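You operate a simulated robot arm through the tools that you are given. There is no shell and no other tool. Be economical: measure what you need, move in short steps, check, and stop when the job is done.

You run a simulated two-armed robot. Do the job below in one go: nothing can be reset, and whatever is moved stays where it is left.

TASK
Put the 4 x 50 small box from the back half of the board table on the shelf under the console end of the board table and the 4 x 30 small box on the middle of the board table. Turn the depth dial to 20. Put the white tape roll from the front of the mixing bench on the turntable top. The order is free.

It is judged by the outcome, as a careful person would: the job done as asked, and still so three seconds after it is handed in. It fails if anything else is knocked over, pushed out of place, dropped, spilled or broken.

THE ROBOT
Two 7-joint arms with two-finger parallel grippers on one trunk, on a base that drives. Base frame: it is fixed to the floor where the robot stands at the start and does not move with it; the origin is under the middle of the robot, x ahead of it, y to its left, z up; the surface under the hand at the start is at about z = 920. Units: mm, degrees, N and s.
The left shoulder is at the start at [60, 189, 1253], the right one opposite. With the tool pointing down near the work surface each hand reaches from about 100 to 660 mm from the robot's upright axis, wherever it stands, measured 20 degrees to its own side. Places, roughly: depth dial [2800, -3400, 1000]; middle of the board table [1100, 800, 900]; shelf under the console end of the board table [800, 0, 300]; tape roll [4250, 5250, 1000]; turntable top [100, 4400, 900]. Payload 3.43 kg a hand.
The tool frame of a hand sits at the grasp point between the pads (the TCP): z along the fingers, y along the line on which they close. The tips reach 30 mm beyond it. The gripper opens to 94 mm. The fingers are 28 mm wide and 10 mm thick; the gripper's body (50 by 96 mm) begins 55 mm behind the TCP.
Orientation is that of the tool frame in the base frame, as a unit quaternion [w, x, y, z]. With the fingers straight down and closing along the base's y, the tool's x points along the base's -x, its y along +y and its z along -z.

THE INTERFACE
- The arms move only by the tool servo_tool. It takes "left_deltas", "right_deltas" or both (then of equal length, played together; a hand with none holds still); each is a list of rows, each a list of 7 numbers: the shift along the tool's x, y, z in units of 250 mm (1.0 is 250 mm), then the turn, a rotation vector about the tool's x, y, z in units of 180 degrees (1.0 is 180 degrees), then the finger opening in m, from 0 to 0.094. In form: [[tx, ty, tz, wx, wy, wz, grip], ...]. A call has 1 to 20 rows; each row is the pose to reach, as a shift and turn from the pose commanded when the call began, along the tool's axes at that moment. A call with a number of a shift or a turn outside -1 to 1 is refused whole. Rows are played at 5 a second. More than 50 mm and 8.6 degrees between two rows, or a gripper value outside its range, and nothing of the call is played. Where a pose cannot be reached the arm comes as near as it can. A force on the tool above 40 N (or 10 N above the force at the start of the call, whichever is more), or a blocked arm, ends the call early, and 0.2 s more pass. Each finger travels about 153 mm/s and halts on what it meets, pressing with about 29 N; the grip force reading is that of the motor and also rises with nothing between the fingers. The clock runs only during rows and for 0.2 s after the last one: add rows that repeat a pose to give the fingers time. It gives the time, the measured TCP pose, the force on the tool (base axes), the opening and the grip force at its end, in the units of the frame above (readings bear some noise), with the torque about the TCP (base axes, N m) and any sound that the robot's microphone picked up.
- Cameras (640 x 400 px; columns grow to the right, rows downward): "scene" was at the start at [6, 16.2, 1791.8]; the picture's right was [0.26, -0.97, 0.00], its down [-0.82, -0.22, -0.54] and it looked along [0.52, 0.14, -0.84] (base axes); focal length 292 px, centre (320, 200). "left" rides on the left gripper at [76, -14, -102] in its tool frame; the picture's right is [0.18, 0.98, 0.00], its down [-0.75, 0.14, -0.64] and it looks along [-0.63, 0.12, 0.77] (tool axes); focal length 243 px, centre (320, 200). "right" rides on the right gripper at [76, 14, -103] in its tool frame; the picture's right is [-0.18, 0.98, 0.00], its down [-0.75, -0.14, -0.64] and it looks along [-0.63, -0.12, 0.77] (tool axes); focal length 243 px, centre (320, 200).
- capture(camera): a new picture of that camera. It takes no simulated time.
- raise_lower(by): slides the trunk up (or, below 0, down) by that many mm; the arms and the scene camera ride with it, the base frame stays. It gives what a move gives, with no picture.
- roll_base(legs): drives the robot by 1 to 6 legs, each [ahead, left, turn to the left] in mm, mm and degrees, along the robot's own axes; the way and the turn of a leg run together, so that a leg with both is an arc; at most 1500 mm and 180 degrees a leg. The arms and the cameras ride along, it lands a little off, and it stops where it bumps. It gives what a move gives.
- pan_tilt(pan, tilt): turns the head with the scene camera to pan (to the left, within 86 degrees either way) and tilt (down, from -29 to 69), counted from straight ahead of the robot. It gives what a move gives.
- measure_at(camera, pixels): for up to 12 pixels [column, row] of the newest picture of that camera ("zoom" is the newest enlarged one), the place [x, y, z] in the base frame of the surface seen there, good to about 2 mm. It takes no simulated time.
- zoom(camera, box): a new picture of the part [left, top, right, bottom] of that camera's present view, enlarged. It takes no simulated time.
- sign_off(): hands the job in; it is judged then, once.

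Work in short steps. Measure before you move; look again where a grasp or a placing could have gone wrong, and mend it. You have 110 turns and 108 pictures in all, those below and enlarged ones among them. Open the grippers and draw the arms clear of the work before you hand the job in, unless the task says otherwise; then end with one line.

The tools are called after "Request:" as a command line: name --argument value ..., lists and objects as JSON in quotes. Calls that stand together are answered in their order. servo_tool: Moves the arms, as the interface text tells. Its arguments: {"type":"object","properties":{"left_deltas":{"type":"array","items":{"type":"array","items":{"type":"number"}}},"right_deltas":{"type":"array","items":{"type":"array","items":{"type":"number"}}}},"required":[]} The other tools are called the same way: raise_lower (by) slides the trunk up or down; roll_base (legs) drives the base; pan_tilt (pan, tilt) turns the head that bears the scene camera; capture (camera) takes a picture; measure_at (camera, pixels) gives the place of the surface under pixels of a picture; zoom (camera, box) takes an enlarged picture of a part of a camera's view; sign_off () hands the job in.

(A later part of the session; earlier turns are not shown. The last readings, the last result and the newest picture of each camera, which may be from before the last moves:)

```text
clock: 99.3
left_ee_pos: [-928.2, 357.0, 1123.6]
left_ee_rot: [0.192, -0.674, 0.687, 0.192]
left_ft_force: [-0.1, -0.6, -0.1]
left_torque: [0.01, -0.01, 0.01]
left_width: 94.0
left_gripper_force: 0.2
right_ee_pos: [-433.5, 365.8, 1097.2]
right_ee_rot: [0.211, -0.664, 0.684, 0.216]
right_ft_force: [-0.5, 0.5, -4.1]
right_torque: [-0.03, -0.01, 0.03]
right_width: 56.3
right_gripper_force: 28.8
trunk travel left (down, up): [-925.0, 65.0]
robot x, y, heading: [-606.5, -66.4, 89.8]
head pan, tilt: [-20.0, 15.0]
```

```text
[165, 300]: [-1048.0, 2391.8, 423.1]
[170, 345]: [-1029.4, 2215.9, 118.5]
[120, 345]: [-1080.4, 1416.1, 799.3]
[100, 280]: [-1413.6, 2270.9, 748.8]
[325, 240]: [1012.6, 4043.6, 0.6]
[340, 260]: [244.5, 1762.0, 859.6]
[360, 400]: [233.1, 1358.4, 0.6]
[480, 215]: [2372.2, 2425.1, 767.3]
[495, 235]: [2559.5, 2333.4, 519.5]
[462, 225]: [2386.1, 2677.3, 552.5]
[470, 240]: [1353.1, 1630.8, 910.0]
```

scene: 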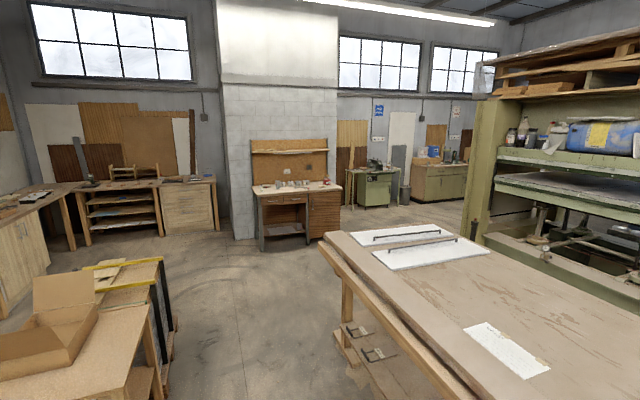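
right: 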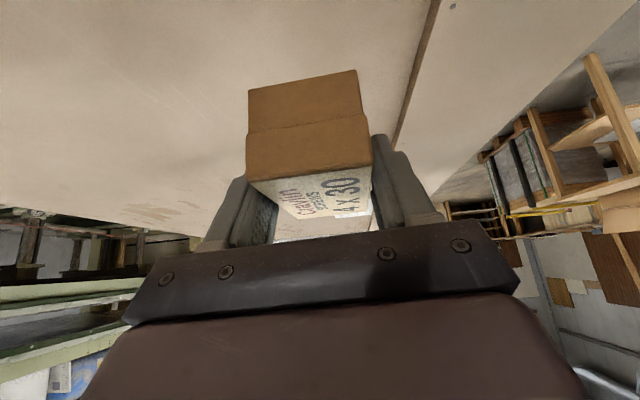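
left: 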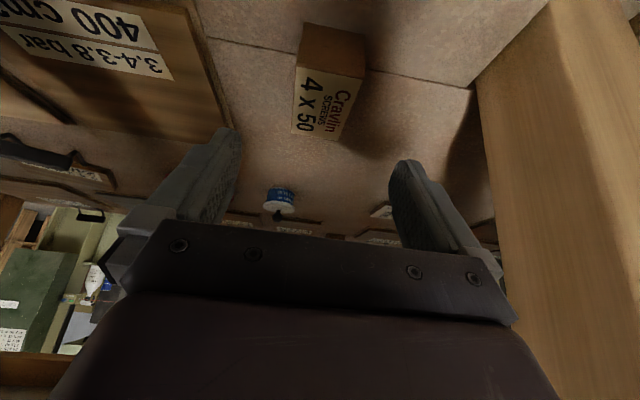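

Clear corridor between x −1030 and 205. I drive along the table's front, round its left end, to (−400, 2800), facing +x.

Request:
roll_base --legs '[[0, -200, 0], [1450, 0, 0], [1430, 0, 0], [0, 0, -90]]'

Request:
pan_tilt --pan -10 --tilt 20

Request:
capture --camera "scene"

Request:
measure_at --camera "scene" --pixels '[[320, 200], [250, 250], [400, 220], [450, 200], [400, 180], [350, 200], [300, 200], [320, 260], [500, 250]]'

```text
clock: 118.3
left_ee_pos: [2.4, 3155.4, 1124.3]
left_ee_rot: [0.271, 0.007, 0.963, 0.0]
left_ft_force: [0.0, -0.4, 0.9]
left_torque: [0.0, -0.01, -0.03]
left_width: 93.9
left_gripper_force: 0.1
right_ee_pos: [14.6, 2660.0, 1097.3]
right_ee_rot: [0.301, 0.013, 0.953, 0.004]
right_ft_force: [-1.2, 0.8, -4.6]
right_torque: [-0.01, 0.07, 0.01]
right_width: 56.1
right_gripper_force: 29.2
trunk travel left (down, up): [-925.0, 65.0]
robot x, y, heading: [-417.2, 2836.8, -0.1]
head pan, tilt: [-20.0, 15.0]
```

```text
clock: 119.1
left_ee_pos: [3.9, 3154.2, 1124.0]
left_ee_rot: [0.271, 0.008, 0.962, 0.0]
left_ft_force: [-1.2, 0.1, -0.4]
left_torque: [0.03, -0.04, -0.01]
left_width: 94.0
left_gripper_force: 0.0
right_ee_pos: [12.3, 2660.6, 1097.4]
right_ee_rot: [0.302, 0.012, 0.953, 0.004]
right_ft_force: [-0.1, -0.1, -3.7]
right_torque: [0.01, 0.04, -0.04]
right_width: 55.9
right_gripper_force: 29.0
trunk travel left (down, up): [-925.0, 65.0]
robot x, y, heading: [-417.9, 2833.5, 0.2]
head pan, tilt: [-10.0, 20.0]
```

```text
56 pictures are left
```

scene: 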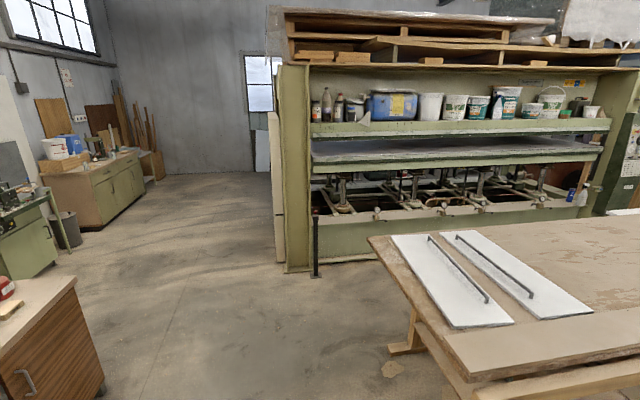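

```text
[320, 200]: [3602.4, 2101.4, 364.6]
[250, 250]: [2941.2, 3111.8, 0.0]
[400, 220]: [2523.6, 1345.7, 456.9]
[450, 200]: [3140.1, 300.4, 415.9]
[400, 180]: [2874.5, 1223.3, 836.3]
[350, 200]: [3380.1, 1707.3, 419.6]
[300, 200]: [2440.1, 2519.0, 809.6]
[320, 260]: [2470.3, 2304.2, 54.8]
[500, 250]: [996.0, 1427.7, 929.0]
```

The aisle between table (x≤1355) and press (x≥2400) is clear. I drive to x≈1760, turn right and go down the aisle to y≈460.

Request:
roll_base --legs '[[1500, 0, 0], [680, 0, 0], [0, 0, -90]]'

Request:
pan_tilt --pan 0 --tilt 30

Request:
capture --camera "scene"

```text
clock: 133.6
left_ee_pos: [2081.3, 2414.3, 1124.3]
left_ee_rot: [0.193, 0.681, 0.68, -0.19]
left_ft_force: [0.1, 0.4, -0.3]
left_torque: [-0.02, 0.02, 0.04]
left_width: 93.9
left_gripper_force: 0.0
right_ee_pos: [1585.6, 2398.5, 1096.3]
right_ee_rot: [0.217, 0.679, 0.669, -0.21]
right_ft_force: [-0.1, -1.0, -4.1]
right_torque: [0.05, 0.0, 0.0]
right_width: 56.0
right_gripper_force: 29.2
trunk travel left (down, up): [-925.0, 65.0]
robot x, y, heading: [1750.7, 2833.3, -89.0]
head pan, tilt: [-10.0, 20.0]
```

```text
clock: 134.3
left_ee_pos: [2081.8, 2415.6, 1123.8]
left_ee_rot: [0.193, 0.681, 0.68, -0.19]
left_ft_force: [0.0, -0.3, -0.5]
left_torque: [-0.01, -0.01, -0.03]
left_width: 94.1
left_gripper_force: 0.0
right_ee_pos: [1586.2, 2398.4, 1097.7]
right_ee_rot: [0.217, 0.678, 0.67, -0.21]
right_ft_force: [-0.2, 0.3, -4.0]
right_torque: [0.06, -0.01, 0.01]
right_width: 56.2
right_gripper_force: 28.9
trunk travel left (down, up): [-925.0, 65.0]
robot x, y, heading: [1753.9, 2832.8, -89.1]
head pan, tilt: [0.0, 30.0]
```

```text
55 pictures are left
```

scene: 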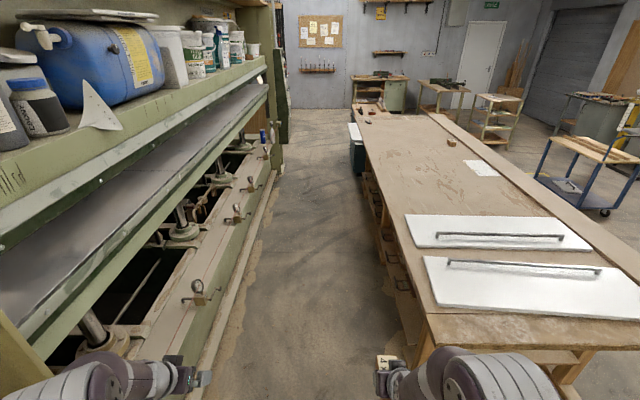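

I check the press's protruding parts against my left arm.

Request:
measure_at --camera "scene" --pixels '[[199, 285], [236, 205], [205, 330], [60, 325], [120, 260], [400, 310], [395, 260], [275, 110], [240, 250], [350, 130]]'

```text
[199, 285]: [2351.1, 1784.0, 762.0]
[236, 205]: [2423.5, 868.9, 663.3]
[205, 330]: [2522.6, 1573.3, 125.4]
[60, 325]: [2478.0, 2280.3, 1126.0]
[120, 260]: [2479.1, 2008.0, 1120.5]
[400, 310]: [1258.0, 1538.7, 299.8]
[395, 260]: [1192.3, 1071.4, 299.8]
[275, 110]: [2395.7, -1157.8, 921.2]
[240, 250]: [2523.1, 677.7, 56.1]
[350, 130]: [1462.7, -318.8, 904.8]
```

Protrusions begin at x 2351; I keep to x≈1690 and drive down the aisle to y≈460, then turn right to face the table.

Request:
roll_base --legs '[[0, -70, -1], [1200, 0, 0], [1160, 0, 0], [0, 0, -90]]'

Request:
pan_tilt --pan -10 --tilt 50

Request:
capture --camera "scene"

Request:
measure_at --camera "scene" --pixels '[[320, 250], [320, 300], [320, 340], [320, 360], [250, 330], [320, 200], [320, 100]]'

```text
clock: 150.3
left_ee_pos: [1265.9, 154.8, 1124.2]
left_ee_rot: [0.001, 0.962, -0.004, -0.272]
left_ft_force: [0.3, -0.5, 1.3]
left_torque: [0.0, 0.0, 0.01]
left_width: 94.0
left_gripper_force: 0.0
right_ee_pos: [1253.1, 649.9, 1097.7]
right_ee_rot: [0.005, 0.953, -0.009, -0.302]
right_ft_force: [-0.4, -0.2, -3.5]
right_torque: [0.01, -0.03, -0.01]
right_width: 56.0
right_gripper_force: 29.1
trunk travel left (down, up): [-925.0, 65.0]
robot x, y, heading: [1682.8, 482.8, -179.6]
head pan, tilt: [0.0, 30.0]
```

```text
clock: 151.1
left_ee_pos: [1264.9, 154.6, 1123.7]
left_ee_rot: [0.001, 0.963, -0.004, -0.271]
left_ft_force: [-0.5, 0.9, 0.3]
left_torque: [-0.02, 0.0, 0.01]
left_width: 94.0
left_gripper_force: 0.0
right_ee_pos: [1252.2, 649.6, 1097.2]
right_ee_rot: [0.004, 0.954, -0.01, -0.301]
right_ft_force: [-0.2, 0.1, -3.6]
right_torque: [0.03, -0.05, -0.01]
right_width: 56.1
right_gripper_force: 29.2
trunk travel left (down, up): [-925.0, 65.0]
robot x, y, heading: [1680.7, 483.3, -179.4]
head pan, tilt: [-10.0, 50.0]
```

```text
54 pictures are left
```

scene: 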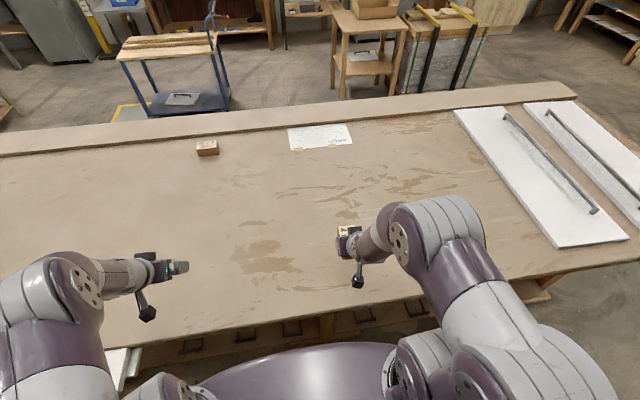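

```text
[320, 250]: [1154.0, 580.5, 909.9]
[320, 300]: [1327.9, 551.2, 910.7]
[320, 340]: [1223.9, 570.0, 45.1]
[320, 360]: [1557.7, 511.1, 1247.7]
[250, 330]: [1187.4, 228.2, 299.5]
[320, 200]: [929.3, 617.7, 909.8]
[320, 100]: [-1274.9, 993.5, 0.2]
```

Facing the table at (1681,483). I roll 85 mm closer and extend the right arm toward (955,690).

Request:
roll_base --legs '[[82, 0, 0]]'

Request:
servo_tool --right_deltas '[[-0.078, -0.025, 0.136, 0, 0, 0, 0.03], [-0.156, -0.051, 0.272, 0, 0, 0, 0.03], [-0.234, -0.076, 0.408, 0, 0, 0, 0.03], [-0.312, -0.101, 0.543, 0, 0, 0, 0.03], [-0.39, -0.127, 0.679, 0, 0, 0, 0.03], [-0.468, -0.152, 0.815, 0, 0, 0, 0.03], [-0.468, -0.152, 0.815, 0, 0, 0, 0.03]]'

Request:
capture --camera "right"

```text
clock: 152.2
left_ee_pos: [1187.9, 154.6, 1126.3]
left_ee_rot: [0.001, 0.962, -0.004, -0.272]
left_ft_force: [-0.5, -0.4, 1.0]
left_torque: [0.01, 0.0, 0.03]
left_width: 94.0
left_gripper_force: 0.1
right_ee_pos: [1174.0, 650.1, 1097.6]
right_ee_rot: [0.004, 0.953, -0.01, -0.303]
right_ft_force: [0.9, 0.1, -2.7]
right_torque: [0.02, -0.06, -0.03]
right_width: 56.0
right_gripper_force: 29.3
trunk travel left (down, up): [-925.0, 65.0]
robot x, y, heading: [1601.4, 478.6, -179.6]
head pan, tilt: [-10.0, 50.0]
```

```text
clock: 153.8
left_ee_pos: [1184.6, 154.2, 1123.3]
left_ee_rot: [0.002, 0.962, -0.004, -0.272]
left_ft_force: [1.3, 0.0, 1.0]
left_torque: [0.01, 0.03, -0.02]
left_width: 93.8
left_gripper_force: 0.2
right_ee_pos: [960.1, 688.3, 996.1]
right_ee_rot: [0.005, 0.954, -0.009, -0.301]
right_ft_force: [-0.3, 0.6, -3.7]
right_torque: [-0.01, -0.05, -0.01]
right_width: 56.0
right_gripper_force: 29.1
trunk travel left (down, up): [-925.0, 65.0]
robot x, y, heading: [1600.0, 481.3, -179.3]
head pan, tilt: [-10.0, 50.0]
```

```text
53 pictures are left
```

right: 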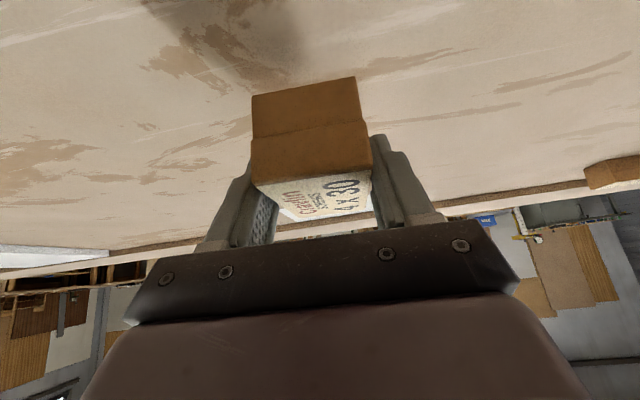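

Reached (960,688,996). I measure the box's lower edge above the table before lowering.

Request:
measure_at --camera "right" --pixels '[[256, 98], [354, 82], [252, 180], [368, 168], [300, 60]]'

Request:
servo_tool --right_deltas '[[0.037, 0, 0.052, 0, 0, 0, 0.03], [0.073, 0, 0.105, 0, 0, 0, 0.03], [0.09, 0, 0.131, 0, 0, 0, 0.03], [0.09, 0, 0.131, 0, 0, 0, 0.03]]'

Request:
capture --camera "right"

Request:
measure_at --camera "right" --pixels '[[256, 98], [354, 82], [252, 180], [368, 168], [300, 60]]'

```text
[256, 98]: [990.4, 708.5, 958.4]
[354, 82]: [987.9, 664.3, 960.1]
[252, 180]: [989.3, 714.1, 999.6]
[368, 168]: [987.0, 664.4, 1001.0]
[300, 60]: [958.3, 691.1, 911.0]
```

```text
clock: 154.8
left_ee_pos: [1183.7, 153.8, 1122.9]
left_ee_rot: [0.001, 0.963, -0.004, -0.271]
left_ft_force: [-0.5, -0.2, 1.0]
left_torque: [-0.03, 0.0, -0.03]
left_width: 93.8
left_gripper_force: 0.0
right_ee_pos: [958.4, 689.0, 957.1]
right_ee_rot: [0.004, 0.954, -0.01, -0.301]
right_ft_force: [0.0, -0.1, -4.3]
right_torque: [0.02, -0.02, -0.03]
right_width: 55.9
right_gripper_force: 28.6
trunk travel left (down, up): [-925.0, 65.0]
robot x, y, heading: [1600.7, 479.5, -179.2]
head pan, tilt: [-10.0, 50.0]
```

```text
52 pictures are left
```

right: 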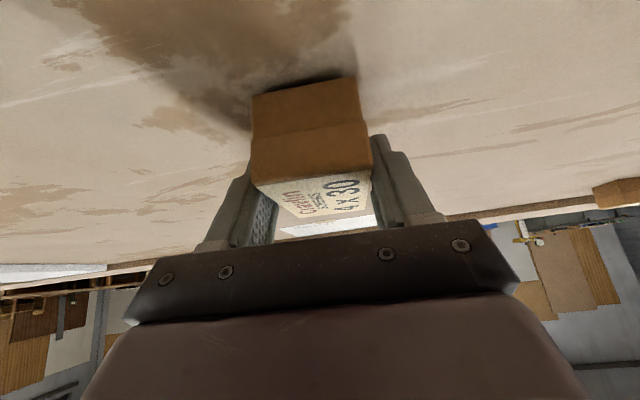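

```text
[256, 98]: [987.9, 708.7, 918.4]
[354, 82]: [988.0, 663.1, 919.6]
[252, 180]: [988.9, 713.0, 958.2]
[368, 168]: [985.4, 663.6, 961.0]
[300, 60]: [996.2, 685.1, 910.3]
```

About 5 mm left. I lower, release and withdraw along the tool axis.

Request:
servo_tool --right_deltas '[[0.009, 0, 0.013, 0, 0, 0, 0.03], [0.0133, 0, 0.019, 0, 0, 0, 0.03], [0.0133, 0, 0.019, 0, 0, 0, 0.08], [0.0133, 0, 0.019, 0, 0, 0, 0.094], [0.0133, 0, 0.019, 0, 0, 0, 0.094], [0.0133, 0, -0.1, 0, 0, 0, 0.094], [0.0133, 0, -0.28, 0, 0, 0, 0.094], [0.0133, 0, -0.46, 0, 0, 0, 0.094], [0.0133, 0, -0.64, 0, 0, 0, 0.094]]'

Request:
capture --camera "scene"

```text
clock: 156.8
left_ee_pos: [1186.3, 154.4, 1124.0]
left_ee_rot: [0.001, 0.962, -0.004, -0.272]
left_ft_force: [0.1, 0.5, 0.5]
left_torque: [0.01, -0.01, -0.01]
left_width: 94.3
left_gripper_force: 0.0
right_ee_pos: [1055.7, 687.9, 1086.9]
right_ee_rot: [0.005, 0.953, -0.01, -0.302]
right_ft_force: [0.1, -0.4, 0.5]
right_torque: [0.0, -0.02, 0.01]
right_width: 93.7
right_gripper_force: 0.2
trunk travel left (down, up): [-925.0, 65.0]
robot x, y, heading: [1605.6, 483.8, -179.7]
head pan, tilt: [-10.0, 50.0]
```

```text
51 pictures are left
```

scene: 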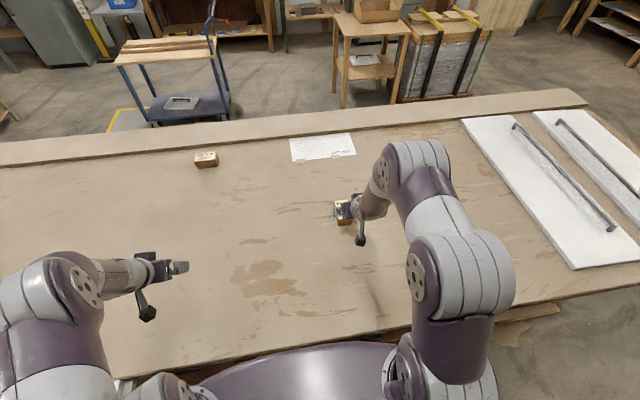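

The 4 x 30 box stands in the middle of the table. I retract the right arm, back up and turn to head down the aisle towards the dial.

Request:
servo_tool --right_deltas '[[0.15, 0, -0.12, 0, 0, 0, 0.06], [0.3, 0, -0.24, 0, 0, 0, 0.03], [0.42, 0, -0.33, 0, 0, 0, 0.03]]'

Request:
roll_base --legs '[[-100, 0, 0], [0, 0, 90]]'

Request:
pan_tilt --pan 0 --tilt 20

Request:
capture --camera "scene"

Request:
measure_at --camera "scene" --pixels '[[320, 200], [360, 200], [400, 180], [280, 180], [240, 180], [320, 150], [380, 150], [420, 150], [360, 260], [200, 200]]'

```text
clock: 157.6
left_ee_pos: [1184.4, 154.3, 1123.7]
left_ee_rot: [0.002, 0.962, -0.003, -0.272]
left_ft_force: [0.0, 0.0, -0.2]
left_torque: [-0.02, -0.01, -0.01]
left_width: 94.2
left_gripper_force: 0.0
right_ee_pos: [1186.3, 687.1, 1092.8]
right_ee_rot: [0.004, 0.953, -0.01, -0.301]
right_ft_force: [-1.1, 0.3, 0.5]
right_torque: [0.0, 0.02, -0.03]
right_width: 30.1
right_gripper_force: 0.1
trunk travel left (down, up): [-925.0, 65.0]
robot x, y, heading: [1600.4, 479.6, -179.4]
head pan, tilt: [-10.0, 50.0]
```

```text
clock: 162.5
left_ee_pos: [2019.3, 58.4, 1124.4]
left_ee_rot: [0.192, 0.689, 0.672, -0.192]
left_ft_force: [-0.2, 0.5, 0.1]
left_torque: [-0.02, -0.01, 0.01]
left_width: 93.9
left_gripper_force: 0.1
right_ee_pos: [1488.6, 69.5, 1092.8]
right_ee_rot: [0.214, 0.687, 0.661, -0.212]
right_ft_force: [-0.5, 0.2, 0.4]
right_torque: [-0.01, 0.05, 0.01]
right_width: 30.0
right_gripper_force: 0.0
trunk travel left (down, up): [-925.0, 65.0]
robot x, y, heading: [1699.8, 481.6, -90.5]
head pan, tilt: [-10.0, 50.0]
```

```text
clock: 163.5
left_ee_pos: [2020.4, 58.7, 1124.9]
left_ee_rot: [0.191, 0.689, 0.672, -0.193]
left_ft_force: [-0.5, 0.7, -0.1]
left_torque: [0.01, 0.0, 0.01]
left_width: 93.9
left_gripper_force: 0.1
right_ee_pos: [1487.2, 68.5, 1093.8]
right_ee_rot: [0.215, 0.686, 0.662, -0.212]
right_ft_force: [0.3, -0.2, 0.1]
right_torque: [0.03, 0.03, -0.01]
right_width: 30.0
right_gripper_force: 0.1
trunk travel left (down, up): [-925.0, 65.0]
robot x, y, heading: [1698.5, 482.2, -90.4]
head pan, tilt: [0.0, 20.0]
```

```text
50 pictures are left
```

scene: 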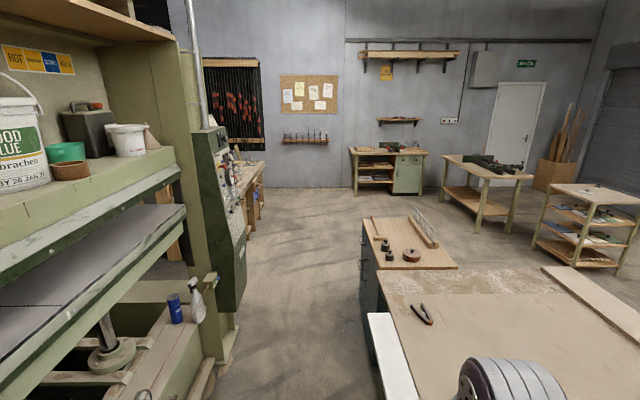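

```text
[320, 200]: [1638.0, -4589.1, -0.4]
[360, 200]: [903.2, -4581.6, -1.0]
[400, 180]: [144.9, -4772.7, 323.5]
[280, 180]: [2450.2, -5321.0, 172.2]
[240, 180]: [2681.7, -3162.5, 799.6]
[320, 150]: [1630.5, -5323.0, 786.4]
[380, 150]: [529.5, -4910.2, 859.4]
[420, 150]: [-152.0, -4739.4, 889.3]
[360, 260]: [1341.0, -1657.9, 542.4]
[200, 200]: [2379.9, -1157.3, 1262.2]
```

The console protrudes at x≈2247, so I check how far my left elbow sticks out.

Request:
pan_tilt --pan 50 --tilt 40

Request:
capture --camera "scene"

Request:
measure_at --camera "scene" --pixels '[[320, 200], [320, 250], [320, 300], [260, 300], [230, 330], [300, 180], [350, 200], [240, 250]]'

```text
clock: 164.7
left_ee_pos: [2020.1, 59.2, 1124.9]
left_ee_rot: [0.192, 0.689, 0.672, -0.193]
left_ft_force: [0.3, 0.7, -0.5]
left_torque: [-0.02, -0.02, -0.03]
left_width: 94.1
left_gripper_force: 0.1
right_ee_pos: [1487.3, 69.2, 1092.6]
right_ee_rot: [0.215, 0.686, 0.662, -0.211]
right_ft_force: [-0.3, -0.5, 0.5]
right_torque: [-0.01, 0.0, -0.02]
right_width: 29.9
right_gripper_force: 0.0
trunk travel left (down, up): [-925.0, 65.0]
robot x, y, heading: [1702.8, 479.9, -90.5]
head pan, tilt: [50.0, 40.0]
```

```text
49 pictures are left
```

scene: 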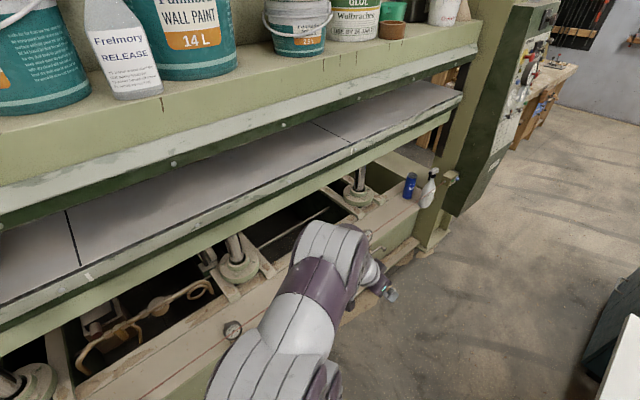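

```text
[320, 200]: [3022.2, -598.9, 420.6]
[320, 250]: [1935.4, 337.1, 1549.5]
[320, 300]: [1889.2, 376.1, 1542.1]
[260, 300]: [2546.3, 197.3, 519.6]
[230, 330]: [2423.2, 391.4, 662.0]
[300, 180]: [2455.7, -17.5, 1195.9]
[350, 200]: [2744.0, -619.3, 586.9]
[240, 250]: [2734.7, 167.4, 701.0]
```

The elbow rides high (x≤2100), so the passage is fine. I drive 2900 mm down the aisle and look toward the dial.

Request:
roll_base --legs '[[1450, 0, 0], [1400, 0, 0]]'

Request:
pan_tilt --pan 50 --tilt 25

Request:
capture --camera "scene"

Request:
measure_at --camera "scene" --pixels '[[320, 200], [320, 250], [250, 250], [400, 200], [450, 180], [280, 180], [200, 200], [360, 160], [320, 300]]'

```text
clock: 178.4
left_ee_pos: [1942.1, -2791.3, 1123.1]
left_ee_rot: [0.189, 0.697, 0.664, -0.195]
left_ft_force: [0.0, 0.1, 0.1]
left_torque: [0.01, 0.02, -0.02]
left_width: 94.0
left_gripper_force: 0.0
right_ee_pos: [1410.7, -2767.0, 1092.9]
right_ee_rot: [0.212, 0.694, 0.653, -0.215]
right_ft_force: [-0.6, 0.5, 0.5]
right_torque: [0.01, -0.01, 0.02]
right_width: 30.1
right_gripper_force: 0.1
trunk travel left (down, up): [-925.0, 65.0]
robot x, y, heading: [1633.6, -2360.4, -91.8]
head pan, tilt: [50.0, 40.0]
```

```text
clock: 179.2
left_ee_pos: [1941.5, -2790.7, 1123.0]
left_ee_rot: [0.187, 0.698, 0.664, -0.195]
left_ft_force: [-0.7, 0.5, -0.3]
left_torque: [0.01, 0.01, 0.02]
left_width: 94.1
left_gripper_force: 0.1
right_ee_pos: [1409.6, -2767.2, 1093.9]
right_ee_rot: [0.212, 0.694, 0.654, -0.213]
right_ft_force: [0.4, -0.4, -0.1]
right_torque: [0.03, -0.05, 0.03]
right_width: 29.9
right_gripper_force: 0.0
trunk travel left (down, up): [-925.0, 65.0]
robot x, y, heading: [1632.3, -2363.3, -92.1]
head pan, tilt: [50.0, 25.0]
```

```text
48 pictures are left
```

scene: 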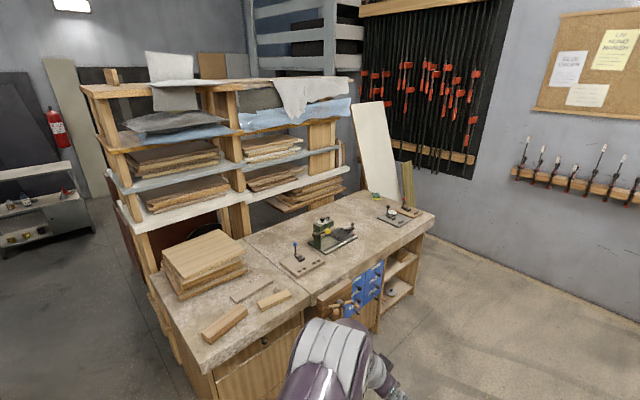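

```text
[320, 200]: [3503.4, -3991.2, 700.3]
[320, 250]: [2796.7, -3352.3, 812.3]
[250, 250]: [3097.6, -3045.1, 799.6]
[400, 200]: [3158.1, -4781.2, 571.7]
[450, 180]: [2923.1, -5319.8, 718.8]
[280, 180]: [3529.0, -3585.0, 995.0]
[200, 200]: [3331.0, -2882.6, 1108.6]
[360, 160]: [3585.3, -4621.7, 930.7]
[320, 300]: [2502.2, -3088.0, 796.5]
```

A bench (z≈800) carries a green device near (330,235). I zoom in.

Request:
zoom --camera "scene" --box '[270, 180, 430, 280]'

Request:
measure_at --camera "zoom" --pixels '[[220, 200], [200, 180], [240, 160], [310, 240], [110, 280], [500, 130], [200, 350], [640, 160], [300, 330], [225, 240]]'

```text
4.00 times, centred on (350, 230) of scene
```

zoom: 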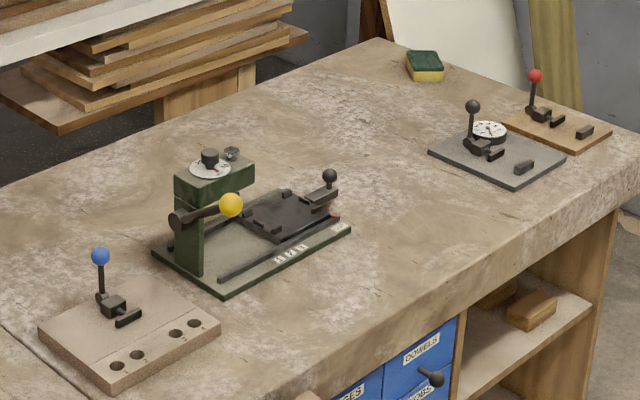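

```text
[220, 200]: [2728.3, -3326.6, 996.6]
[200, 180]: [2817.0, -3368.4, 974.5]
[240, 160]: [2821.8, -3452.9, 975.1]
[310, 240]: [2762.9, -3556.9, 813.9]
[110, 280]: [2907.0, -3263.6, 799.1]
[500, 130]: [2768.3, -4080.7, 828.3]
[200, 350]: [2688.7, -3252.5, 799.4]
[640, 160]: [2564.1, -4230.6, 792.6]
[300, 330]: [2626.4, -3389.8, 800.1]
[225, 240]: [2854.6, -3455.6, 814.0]
```

The depth dial sits on top of the green column near (2810,−3400,980). I drive in front of it and turn to face the bench.

Request:
roll_base --legs '[[900, 0, 0], [0, 0, 92]]'

Request:
pan_tilt --pan 0 --tilt 35

Request:
capture --camera "scene"

Request:
measure_at --camera "scene" --pixels '[[320, 200], [320, 220], [320, 240], [320, 260], [320, 280], [250, 240], [400, 240], [320, 300]]'

```text
clock: 187.8
left_ee_pos: [2017.5, -2930.2, 1123.9]
left_ee_rot: [0.271, 0.001, 0.963, 0.003]
left_ft_force: [0.0, 0.1, 0.4]
left_torque: [0.01, -0.01, -0.01]
left_width: 93.9
left_gripper_force: 0.1
right_ee_pos: [2018.9, -3460.0, 1093.6]
right_ee_rot: [0.302, 0.006, 0.953, 0.005]
right_ft_force: [-0.8, -0.1, 0.6]
right_torque: [0.0, 0.02, 0.0]
right_width: 30.1
right_gripper_force: 0.1
trunk travel left (down, up): [-925.0, 65.0]
robot x, y, heading: [1599.0, -3258.2, 0.7]
head pan, tilt: [50.0, 25.0]
```

```text
clock: 189.0
left_ee_pos: [2016.9, -2930.9, 1123.9]
left_ee_rot: [0.271, 0.001, 0.963, 0.002]
left_ft_force: [-0.4, 0.5, -0.3]
left_torque: [-0.01, -0.02, 0.0]
left_width: 94.0
left_gripper_force: 0.0
right_ee_pos: [2018.4, -3460.9, 1093.8]
right_ee_rot: [0.302, 0.007, 0.953, 0.006]
right_ft_force: [0.5, 0.5, 0.3]
right_torque: [0.02, -0.01, -0.03]
right_width: 30.0
right_gripper_force: 0.0
trunk travel left (down, up): [-925.0, 65.0]
robot x, y, heading: [1604.1, -3259.6, 0.8]
head pan, tilt: [0.0, 35.0]
```

```text
46 pictures are left
```

scene: 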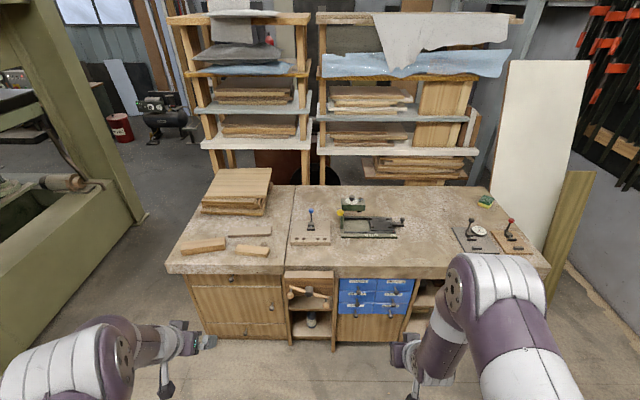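

```text
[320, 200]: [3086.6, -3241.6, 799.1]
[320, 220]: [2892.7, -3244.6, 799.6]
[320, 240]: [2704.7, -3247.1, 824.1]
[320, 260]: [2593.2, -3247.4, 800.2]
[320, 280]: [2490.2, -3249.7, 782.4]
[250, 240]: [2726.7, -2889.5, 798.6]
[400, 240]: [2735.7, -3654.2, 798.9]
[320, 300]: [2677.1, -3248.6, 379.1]
```

Bench front is at x≈2490. I roll to about (2240,−3200) so the dial is within the right hand's reach, then zoom on it.

Request:
roll_base --legs '[[600, 60, -0.7]]'

Request:
pan_tilt --pan -15 --tilt 50

Request:
capture --camera "scene"

```text
clock: 192.4
left_ee_pos: [2616.7, -2872.1, 1124.6]
left_ee_rot: [0.272, 0.008, 0.962, -0.001]
left_ft_force: [0.3, -0.1, -0.7]
left_torque: [-0.01, 0.0, 0.0]
left_width: 93.8
left_gripper_force: 0.0
right_ee_pos: [2611.2, -3405.3, 1093.0]
right_ee_rot: [0.302, 0.013, 0.953, 0.004]
right_ft_force: [-0.3, -0.5, 0.7]
right_torque: [0.0, -0.01, 0.0]
right_width: 30.0
right_gripper_force: 0.1
trunk travel left (down, up): [-925.0, 65.0]
robot x, y, heading: [2194.4, -3195.0, -0.0]
head pan, tilt: [0.0, 35.0]
```

```text
clock: 193.2
left_ee_pos: [2617.5, -2872.4, 1123.4]
left_ee_rot: [0.27, 0.008, 0.963, 0.0]
left_ft_force: [-0.4, 0.1, 0.4]
left_torque: [-0.01, 0.0, -0.01]
left_width: 93.9
left_gripper_force: 0.0
right_ee_pos: [2612.7, -3405.7, 1093.3]
right_ee_rot: [0.3, 0.013, 0.954, 0.004]
right_ft_force: [-0.8, 0.6, -0.3]
right_torque: [0.0, -0.01, -0.01]
right_width: 30.1
right_gripper_force: 0.1
trunk travel left (down, up): [-925.0, 65.0]
robot x, y, heading: [2199.9, -3195.9, 0.1]
head pan, tilt: [-15.0, 50.0]
```

```text
45 pictures are left
```

scene: 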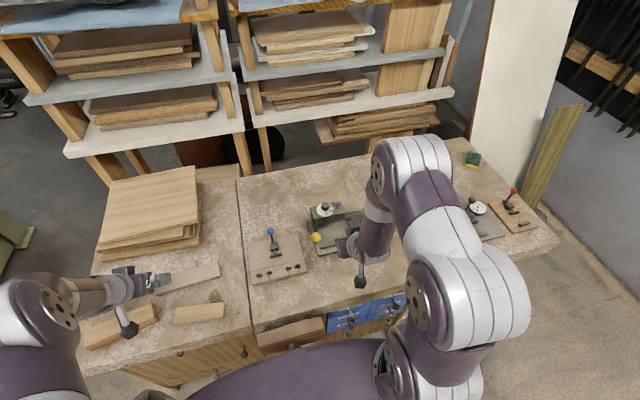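

The dial shows at (325,209). I zoom in on it.

Request:
zoom --camera "scene" --box '[300, 190, 356, 225]'

Request:
measure_at --camera "zoom" --pixels '[[280, 200], [265, 170], [200, 240], [350, 200], [270, 280], [420, 180], [180, 570], [300, 150]]'

```text
11.43 times, centred on (328, 208) of scene
```

zoom: 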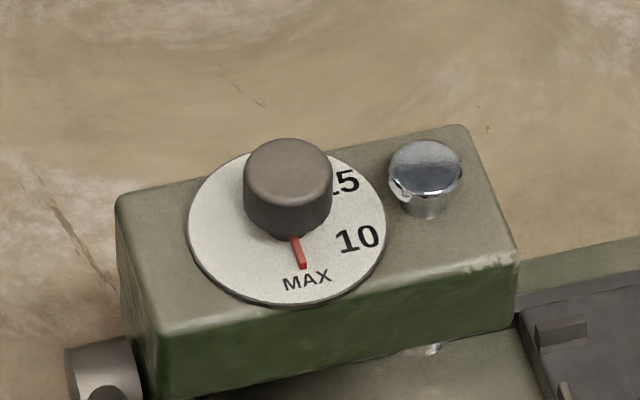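

```text
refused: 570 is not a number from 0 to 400
```

The red pointer is at MAX; 10 and 15 follow counter-clockwise. I measure the knob and disc.

Request:
measure_at --camera "zoom" --pixels '[[285, 155], [262, 195], [322, 200], [287, 215], [195, 225], [380, 225], [305, 295], [302, 262], [420, 155], [315, 285], [360, 240], [240, 165]]'

```text
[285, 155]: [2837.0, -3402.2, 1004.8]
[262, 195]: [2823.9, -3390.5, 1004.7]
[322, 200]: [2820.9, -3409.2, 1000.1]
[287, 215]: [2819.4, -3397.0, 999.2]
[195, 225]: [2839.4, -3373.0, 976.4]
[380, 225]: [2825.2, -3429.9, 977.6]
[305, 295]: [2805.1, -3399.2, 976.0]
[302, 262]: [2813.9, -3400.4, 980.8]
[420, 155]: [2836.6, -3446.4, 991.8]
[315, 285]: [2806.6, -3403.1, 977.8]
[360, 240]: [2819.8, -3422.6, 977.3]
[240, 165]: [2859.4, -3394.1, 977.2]
```

Knob centre ≈(2832,−3401), top z 1005, Ø27; disc z 977. I roll 50 mm closer and bring the right hand upright short of the dial to look down on the scale.

Request:
roll_base --legs '[[50, 0, 0]]'

Request:
servo_tool --right_deltas '[[-0.094, 0.002, 0.03, 0, 0.039, 0, 0.06], [-0.189, 0.005, 0.06, 0, 0.078, 0, 0.094], [-0.283, 0.007, 0.089, 0, 0.117, 0, 0.094], [-0.378, 0.01, 0.119, 0, 0.156, 0, 0.094], [-0.472, 0.012, 0.149, 0, 0.1955, 0, 0.094], [-0.472, 0.012, 0.149, 0, 0.1955, 0, 0.094]]'

Request:
capture --camera "right"

```text
clock: 194.1
left_ee_pos: [2660.0, -2872.9, 1127.2]
left_ee_rot: [0.275, 0.009, 0.962, -0.001]
left_ft_force: [-1.0, -0.6, 0.6]
left_torque: [0.01, -0.07, -0.01]
left_width: 93.8
left_gripper_force: 0.2
right_ee_pos: [2654.0, -3402.3, 1096.6]
right_ee_rot: [0.305, 0.013, 0.952, 0.003]
right_ft_force: [-0.8, -0.6, -0.1]
right_torque: [-0.03, -0.04, -0.03]
right_width: 29.8
right_gripper_force: 0.0
trunk travel left (down, up): [-925.0, 65.0]
robot x, y, heading: [2250.1, -3192.2, -0.2]
head pan, tilt: [-15.0, 50.0]
```

```text
clock: 195.5
left_ee_pos: [2666.3, -2872.7, 1123.4]
left_ee_rot: [0.271, 0.008, 0.963, 0.0]
left_ft_force: [-0.7, 0.1, 0.1]
left_torque: [0.01, 0.0, 0.01]
left_width: 94.0
left_gripper_force: 0.1
right_ee_pos: [2780.3, -3404.2, 1129.7]
right_ee_rot: [-0.002, 0.011, 1.0, 0.008]
right_ft_force: [-0.5, 0.6, 0.1]
right_torque: [-0.03, 0.02, -0.01]
right_width: 94.0
right_gripper_force: 0.1
right hand out of reach, approached as far as the arm can: row 3
trunk travel left (down, up): [-925.0, 65.0]
robot x, y, heading: [2246.5, -3193.7, -0.2]
head pan, tilt: [-15.0, 50.0]
```

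```text
43 pictures are left
```

right: 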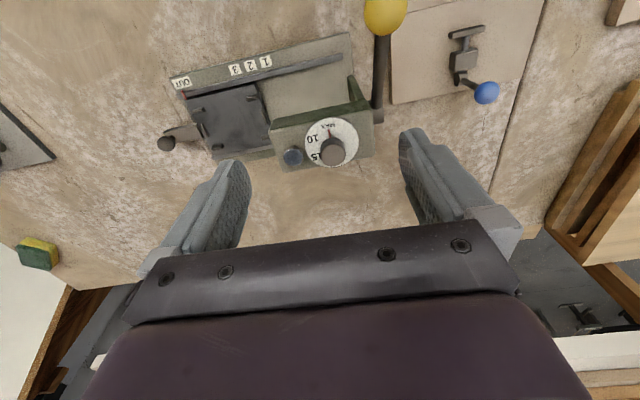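

The dial shows at (331,143). I zoom in to read the scale.

Request:
zoom --camera "right" --box '[283, 110, 379, 170]'

Request:
measure_at --camera "zoom" --pixels '[[335, 260], [335, 230], [335, 310], [290, 270], [385, 270], [155, 230], [490, 215], [320, 55], [330, 100], [320, 380], [70, 310]]'

```text
6.67 times, centred on (331, 140) of right
```

zoom: 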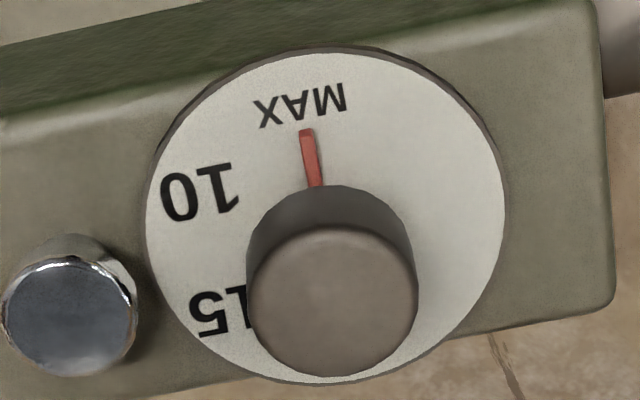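

```text
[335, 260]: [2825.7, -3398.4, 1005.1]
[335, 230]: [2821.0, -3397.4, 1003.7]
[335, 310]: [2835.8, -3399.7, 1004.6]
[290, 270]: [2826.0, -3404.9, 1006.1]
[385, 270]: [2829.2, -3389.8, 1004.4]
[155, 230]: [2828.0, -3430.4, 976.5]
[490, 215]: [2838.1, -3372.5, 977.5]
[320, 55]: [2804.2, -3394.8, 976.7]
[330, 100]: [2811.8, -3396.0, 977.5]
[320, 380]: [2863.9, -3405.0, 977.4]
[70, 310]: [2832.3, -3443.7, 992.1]
```

The knob hides the far labels from here. I turn the hand +90° (camera then looks from the right side) above the dial to see the rest of the scale.

Request:
measure_at --camera "zoom" --pixels '[[308, 135], [313, 178], [300, 103], [198, 192], [205, 312]]'

Request:
servo_tool --right_deltas '[[-0.02, 0, 0, 0, 0, -0.0455, 0.06], [-0.039, 0, 0, 0, 0, -0.091, 0.042], [-0.059, 0, 0, 0, 0, -0.1364, 0.042], [-0.079, 0, 0, 0, 0, -0.1818, 0.042], [-0.098, 0, 0, 0, 0, -0.2273, 0.042], [-0.118, 0.002, 0, 0, 0, -0.2727, 0.042], [-0.137, 0.004, 0, 0, 0, -0.3182, 0.042], [-0.157, 0.006, 0, 0, 0, -0.3636, 0.042], [-0.177, 0.008, 0, 0, 0, -0.4091, 0.042], [-0.196, 0.01, 0, 0, 0, -0.4545, 0.042], [-0.212, 0.012, 0, 0, 0, -0.5, 0.042], [-0.212, 0.012, 0, 0, 0, -0.5, 0.042]]'

Request:
capture --camera "right"

```text
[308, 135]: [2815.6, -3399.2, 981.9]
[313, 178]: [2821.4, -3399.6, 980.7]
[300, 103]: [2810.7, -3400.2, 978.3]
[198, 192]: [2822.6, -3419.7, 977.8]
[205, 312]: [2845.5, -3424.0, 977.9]
```

```text
clock: 198.1
left_ee_pos: [2666.7, -2873.5, 1123.5]
left_ee_rot: [0.271, 0.006, 0.962, 0.0]
left_ft_force: [-0.2, 0.6, 0.9]
left_torque: [0.0, 0.0, 0.01]
left_width: 93.9
left_gripper_force: 0.1
right_ee_pos: [2832.7, -3402.6, 1130.3]
right_ee_rot: [0.004, -0.699, 0.715, 0.006]
right_ft_force: [0.3, -0.4, 0.2]
right_torque: [0.03, -0.01, 0.02]
right_width: 42.0
right_gripper_force: 0.0
trunk travel left (down, up): [-925.0, 65.0]
robot x, y, heading: [2248.0, -3196.2, 0.1]
head pan, tilt: [-15.0, 50.0]
```

```text
41 pictures are left
```

right: 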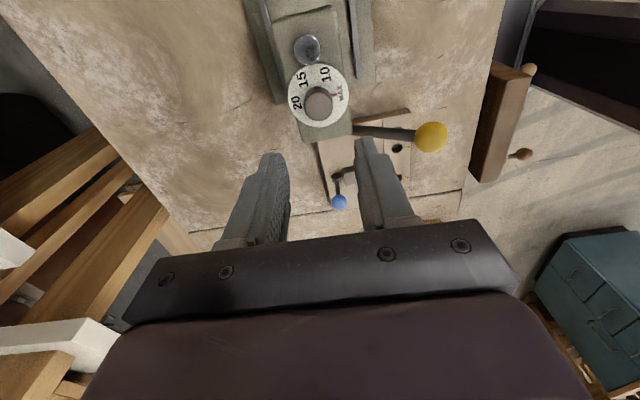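

Now 20 is visible at the far side. I zoom and measure labels, pointer and knob.

Request:
zoom --camera "right" --box '[272, 60, 368, 120]'

Request:
capture --camera "right"

```text
6.67 times, centred on (320, 90) of right
```

zoom: 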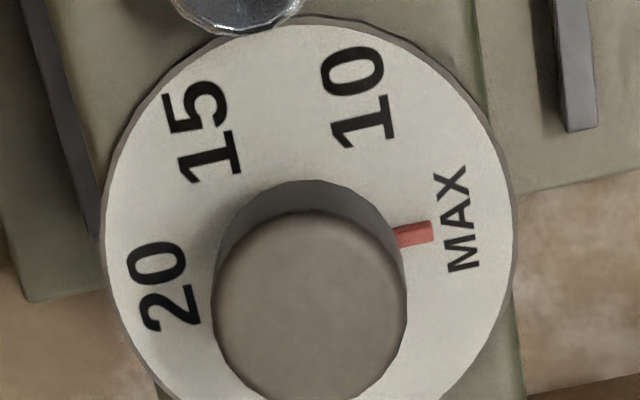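

```text
39 pictures are left
```

right: 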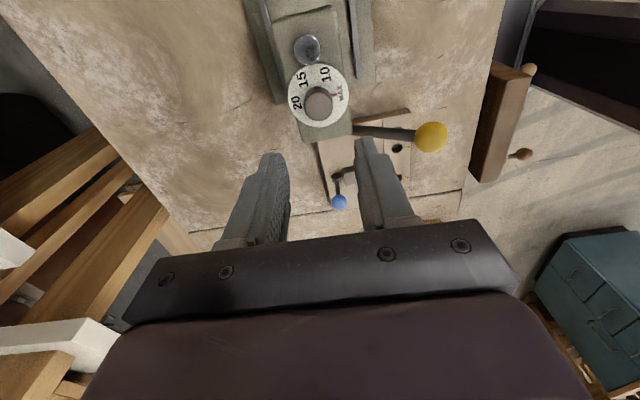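

Request:
measure_at --camera "zoom" --pixels '[[457, 218], [360, 97], [203, 132], [165, 287], [430, 231], [402, 238], [310, 300], [220, 300], [402, 300], [105, 230], [514, 230], [305, 20]]'

```text
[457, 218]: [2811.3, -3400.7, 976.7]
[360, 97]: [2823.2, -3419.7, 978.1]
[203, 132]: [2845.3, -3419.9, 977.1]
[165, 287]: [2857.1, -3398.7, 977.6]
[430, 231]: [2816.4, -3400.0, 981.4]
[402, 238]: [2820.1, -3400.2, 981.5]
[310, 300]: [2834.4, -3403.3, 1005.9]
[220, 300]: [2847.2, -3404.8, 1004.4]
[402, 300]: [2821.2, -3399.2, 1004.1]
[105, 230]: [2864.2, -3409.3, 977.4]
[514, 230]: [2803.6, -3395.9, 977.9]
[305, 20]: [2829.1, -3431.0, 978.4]
```

Labels are 60° apart: MAX at 180°, 10 at 241°, 15 at 301°, 20 at ≈1°; pointer at 178°. So it needs ≈+182° CCW, in two strokes. I turn back to yaw 0, centred over the knob at z 1060.

Request:
servo_tool --right_deltas '[[0, 0, 0, 0, 0, 0.045, 0.042], [0, 0, 0, 0, 0, 0.09, 0.042], [0, 0, 0, 0, 0, 0.135, 0.042], [0, 0, 0, 0, 0, 0.18, 0.042], [0, 0, 0, 0, 0, 0.225, 0.042], [0, 0, 0.05, 0, 0, 0.27, 0.042], [0, 0, 0.1, 0, 0, 0.315, 0.042], [-0.002, 0, 0.15, 0, 0, 0.36, 0.042], [-0.004, -0.002, 0.2, 0, 0, 0.405, 0.042], [-0.006, -0.004, 0.25, 0, 0, 0.45, 0.042], [-0.008, -0.004, 0.28, 0, 0, 0.493, 0.042], [-0.008, -0.004, 0.28, 0, 0, 0.493, 0.042]]'

Request:
capture --camera "right"

```text
clock: 200.7
left_ee_pos: [2667.4, -2871.8, 1124.3]
left_ee_rot: [0.271, 0.008, 0.963, 0.0]
left_ft_force: [0.6, -0.5, -0.3]
left_torque: [-0.01, -0.01, -0.02]
left_width: 94.1
left_gripper_force: 0.1
right_ee_pos: [2833.3, -3399.1, 1062.0]
right_ee_rot: [-0.001, 0.002, 1.0, 0.006]
right_ft_force: [0.3, 0.0, -0.1]
right_torque: [0.03, 0.01, -0.02]
right_width: 42.1
right_gripper_force: 0.0
trunk travel left (down, up): [-925.0, 65.0]
robot x, y, heading: [2249.9, -3193.2, 0.1]
head pan, tilt: [-15.0, 50.0]
```

```text
38 pictures are left
```

right: 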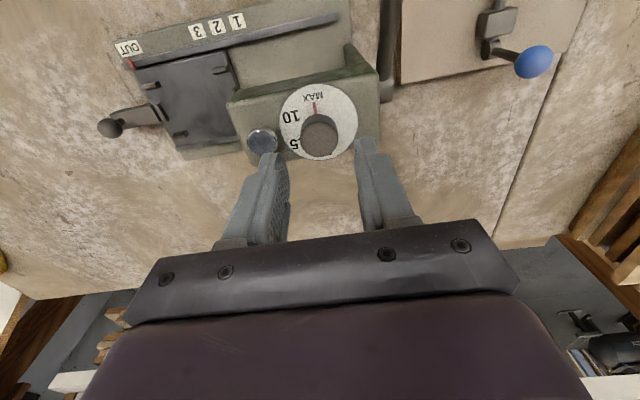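

Fingers straddle the knob. I descend to TCP z 1016 and close.

Request:
servo_tool --right_deltas '[[0, -0.006, 0.06, 0, 0, -0.002, 0.042], [0, -0.006, 0.12, 0, 0, -0.002, 0.042], [0, -0.006, 0.184, 0, 0, -0.002, 0.042], [0, -0.006, 0.184, 0, 0, -0.002, 0.03], [0, -0.006, 0.184, 0, 0, -0.002, 0.015], [0, -0.006, 0.184, 0, 0, -0.002, 0.015]]'

Request:
zoom --camera "right" --box '[220, 60, 420, 185]'

```text
clock: 202.1
left_ee_pos: [2666.6, -2871.0, 1123.7]
left_ee_rot: [0.271, 0.007, 0.963, 0.0]
left_ft_force: [0.0, 0.2, -0.1]
left_torque: [-0.01, -0.04, 0.01]
left_width: 93.7
left_gripper_force: 0.0
right_ee_pos: [2832.0, -3400.4, 1014.6]
right_ee_rot: [0.0, -0.003, 1.0, 0.007]
right_ft_force: [1.3, 4.6, -0.3]
right_torque: [0.23, -0.34, 0.01]
right_width: 27.6
right_gripper_force: 44.9
trunk travel left (down, up): [-925.0, 65.0]
robot x, y, heading: [2250.1, -3192.8, -0.0]
head pan, tilt: [-15.0, 50.0]
```

```text
3.20 times, centred on (320, 122) of right
```

zoom: 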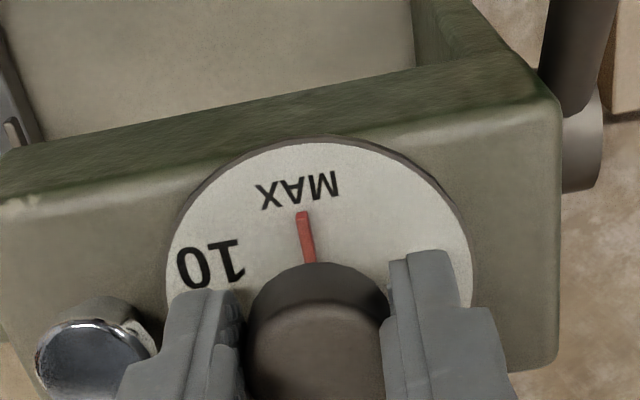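

Gripped at 27.6 mm. I turn +40° first and check that the pointer follows.

Request:
servo_tool --right_deltas '[[0, 0, 0, 0, 0, -0.037, 0.015], [0, 0, 0, 0, 0, -0.074, 0.015], [0, 0, 0, 0, 0, -0.111, 0.015], [0, 0, 0, 0, 0, -0.148, 0.015], [0, 0, 0, 0, 0, -0.185, 0.015], [0, 0, 0, 0, 0, -0.222, 0.015]]'

Request:
zoom --camera "right" --box '[220, 60, 420, 185]'

```text
clock: 203.5
left_ee_pos: [2666.0, -2873.0, 1123.7]
left_ee_rot: [0.269, 0.008, 0.963, 0.0]
left_ft_force: [-1.1, -0.6, -0.5]
left_torque: [-0.04, 0.03, -0.01]
left_width: 94.0
left_gripper_force: 0.1
right_ee_pos: [2833.8, -3401.2, 1015.2]
right_ee_rot: [0.003, -0.344, 0.939, 0.006]
right_ft_force: [3.2, 1.0, 6.9]
right_torque: [-0.69, 0.78, -0.01]
right_width: 27.6
right_gripper_force: 44.7
trunk travel left (down, up): [-925.0, 65.0]
robot x, y, heading: [2251.0, -3193.6, -0.1]
head pan, tilt: [-15.0, 50.0]
```

```text
3.20 times, centred on (320, 122) of right
```

zoom: 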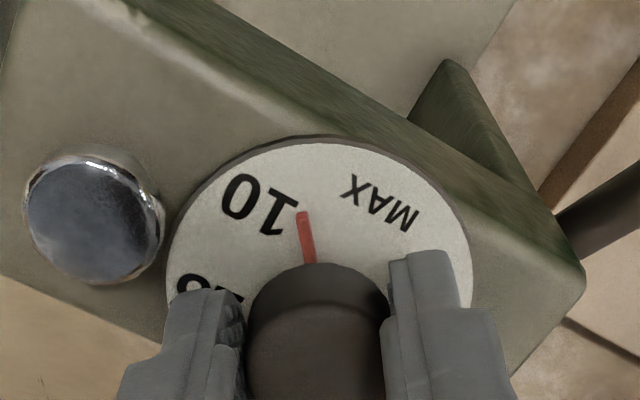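

The pointer follows. I continue another 54°.

Request:
servo_tool --right_deltas '[[0, 0, 0, 0, 0, -0.043, 0.015], [0, 0, 0, 0, 0, -0.086, 0.015], [0, 0, 0, 0, 0, -0.129, 0.015], [0, 0, 0, 0, 0, -0.172, 0.015], [0, 0, 0, 0, 0, -0.215, 0.015], [0, 0, 0, 0, 0, -0.258, 0.015], [0, 0, 0, 0, 0, -0.3, 0.015]]'

Request:
zoom --camera "right" --box '[220, 60, 420, 185]'

```text
clock: 205.1
left_ee_pos: [2666.8, -2873.0, 1123.7]
left_ee_rot: [0.27, 0.007, 0.963, 0.001]
left_ft_force: [-0.5, 0.8, 0.4]
left_torque: [0.02, 0.0, -0.01]
left_width: 93.6
left_gripper_force: 0.0
right_ee_pos: [2834.0, -3401.4, 1014.1]
right_ee_rot: [-0.004, 0.733, -0.68, -0.005]
right_ft_force: [6.9, -3.4, 8.4]
right_torque: [-0.5, -0.13, 0.0]
right_width: 27.5
right_gripper_force: 45.2
trunk travel left (down, up): [-925.0, 65.0]
robot x, y, heading: [2248.2, -3195.1, -0.0]
head pan, tilt: [-15.0, 50.0]
```

```text
3.20 times, centred on (320, 122) of right
```

zoom: 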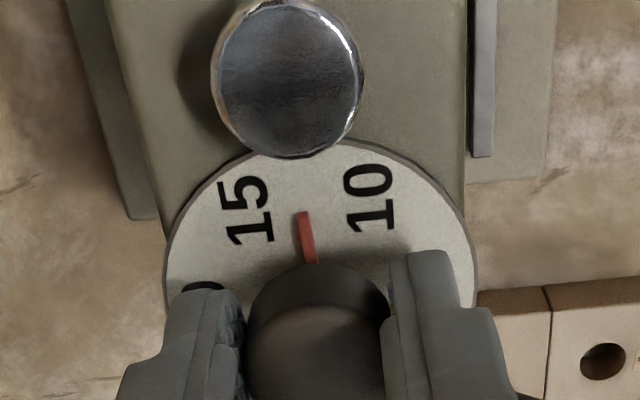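

Pointer at ≈273° (between 10 and 15). I regrip: open, raise, turn back 94°, descend, close.

Request:
servo_tool --right_deltas '[[0, 0, 0, 0, 0, 0, 0.042], [0, 0, 0, 0, 0, 0, 0.042], [0, 0, -0.16, 0, 0, 0, 0.042], [0, 0, -0.16, 0, 0, 0.044, 0.042], [0, 0, -0.16, 0, 0, 0.088, 0.042], [0, 0, -0.16, 0, 0, 0.132, 0.042], [0, 0, -0.16, 0, 0, 0.176, 0.042], [0, 0, -0.16, 0, 0, 0.22, 0.042], [0, 0, -0.16, 0, 0, 0.264, 0.042], [0, 0, -0.16, 0, 0, 0.308, 0.042], [0, 0, -0.16, 0, 0, 0.352, 0.042], [0, 0, -0.16, 0, 0, 0.396, 0.042], [0, 0, -0.16, 0, 0, 0.44, 0.042], [0, 0, -0.16, 0, 0, 0.484, 0.042], [0, 0, -0.16, 0, 0, 0.52, 0.042], [0, 0, -0.16, 0, 0, 0.52, 0.042]]'

Request:
capture --camera "right"

```text
clock: 208.5
left_ee_pos: [2668.1, -2872.2, 1123.4]
left_ee_rot: [0.271, 0.007, 0.963, 0.0]
left_ft_force: [-0.1, -0.3, 0.7]
left_torque: [-0.01, -0.03, -0.02]
left_width: 93.8
left_gripper_force: 0.1
right_ee_pos: [2833.3, -3401.5, 1055.2]
right_ee_rot: [-0.001, -0.004, 1.0, 0.007]
right_ft_force: [-0.3, -0.3, 0.3]
right_torque: [0.02, 0.0, 0.02]
right_width: 41.7
right_gripper_force: 0.0
trunk travel left (down, up): [-925.0, 65.0]
robot x, y, heading: [2246.8, -3194.4, 0.0]
head pan, tilt: [-15.0, 50.0]
```

```text
34 pictures are left
```

right: 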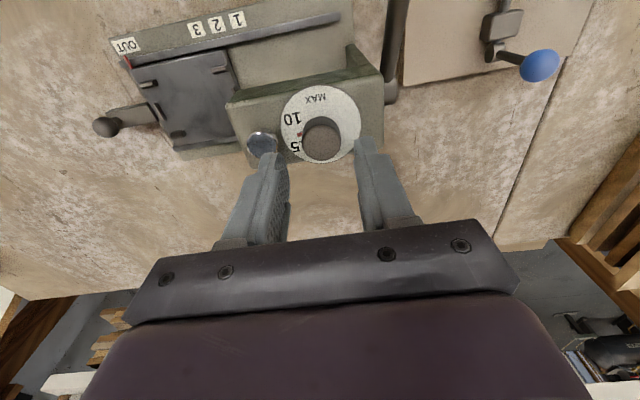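

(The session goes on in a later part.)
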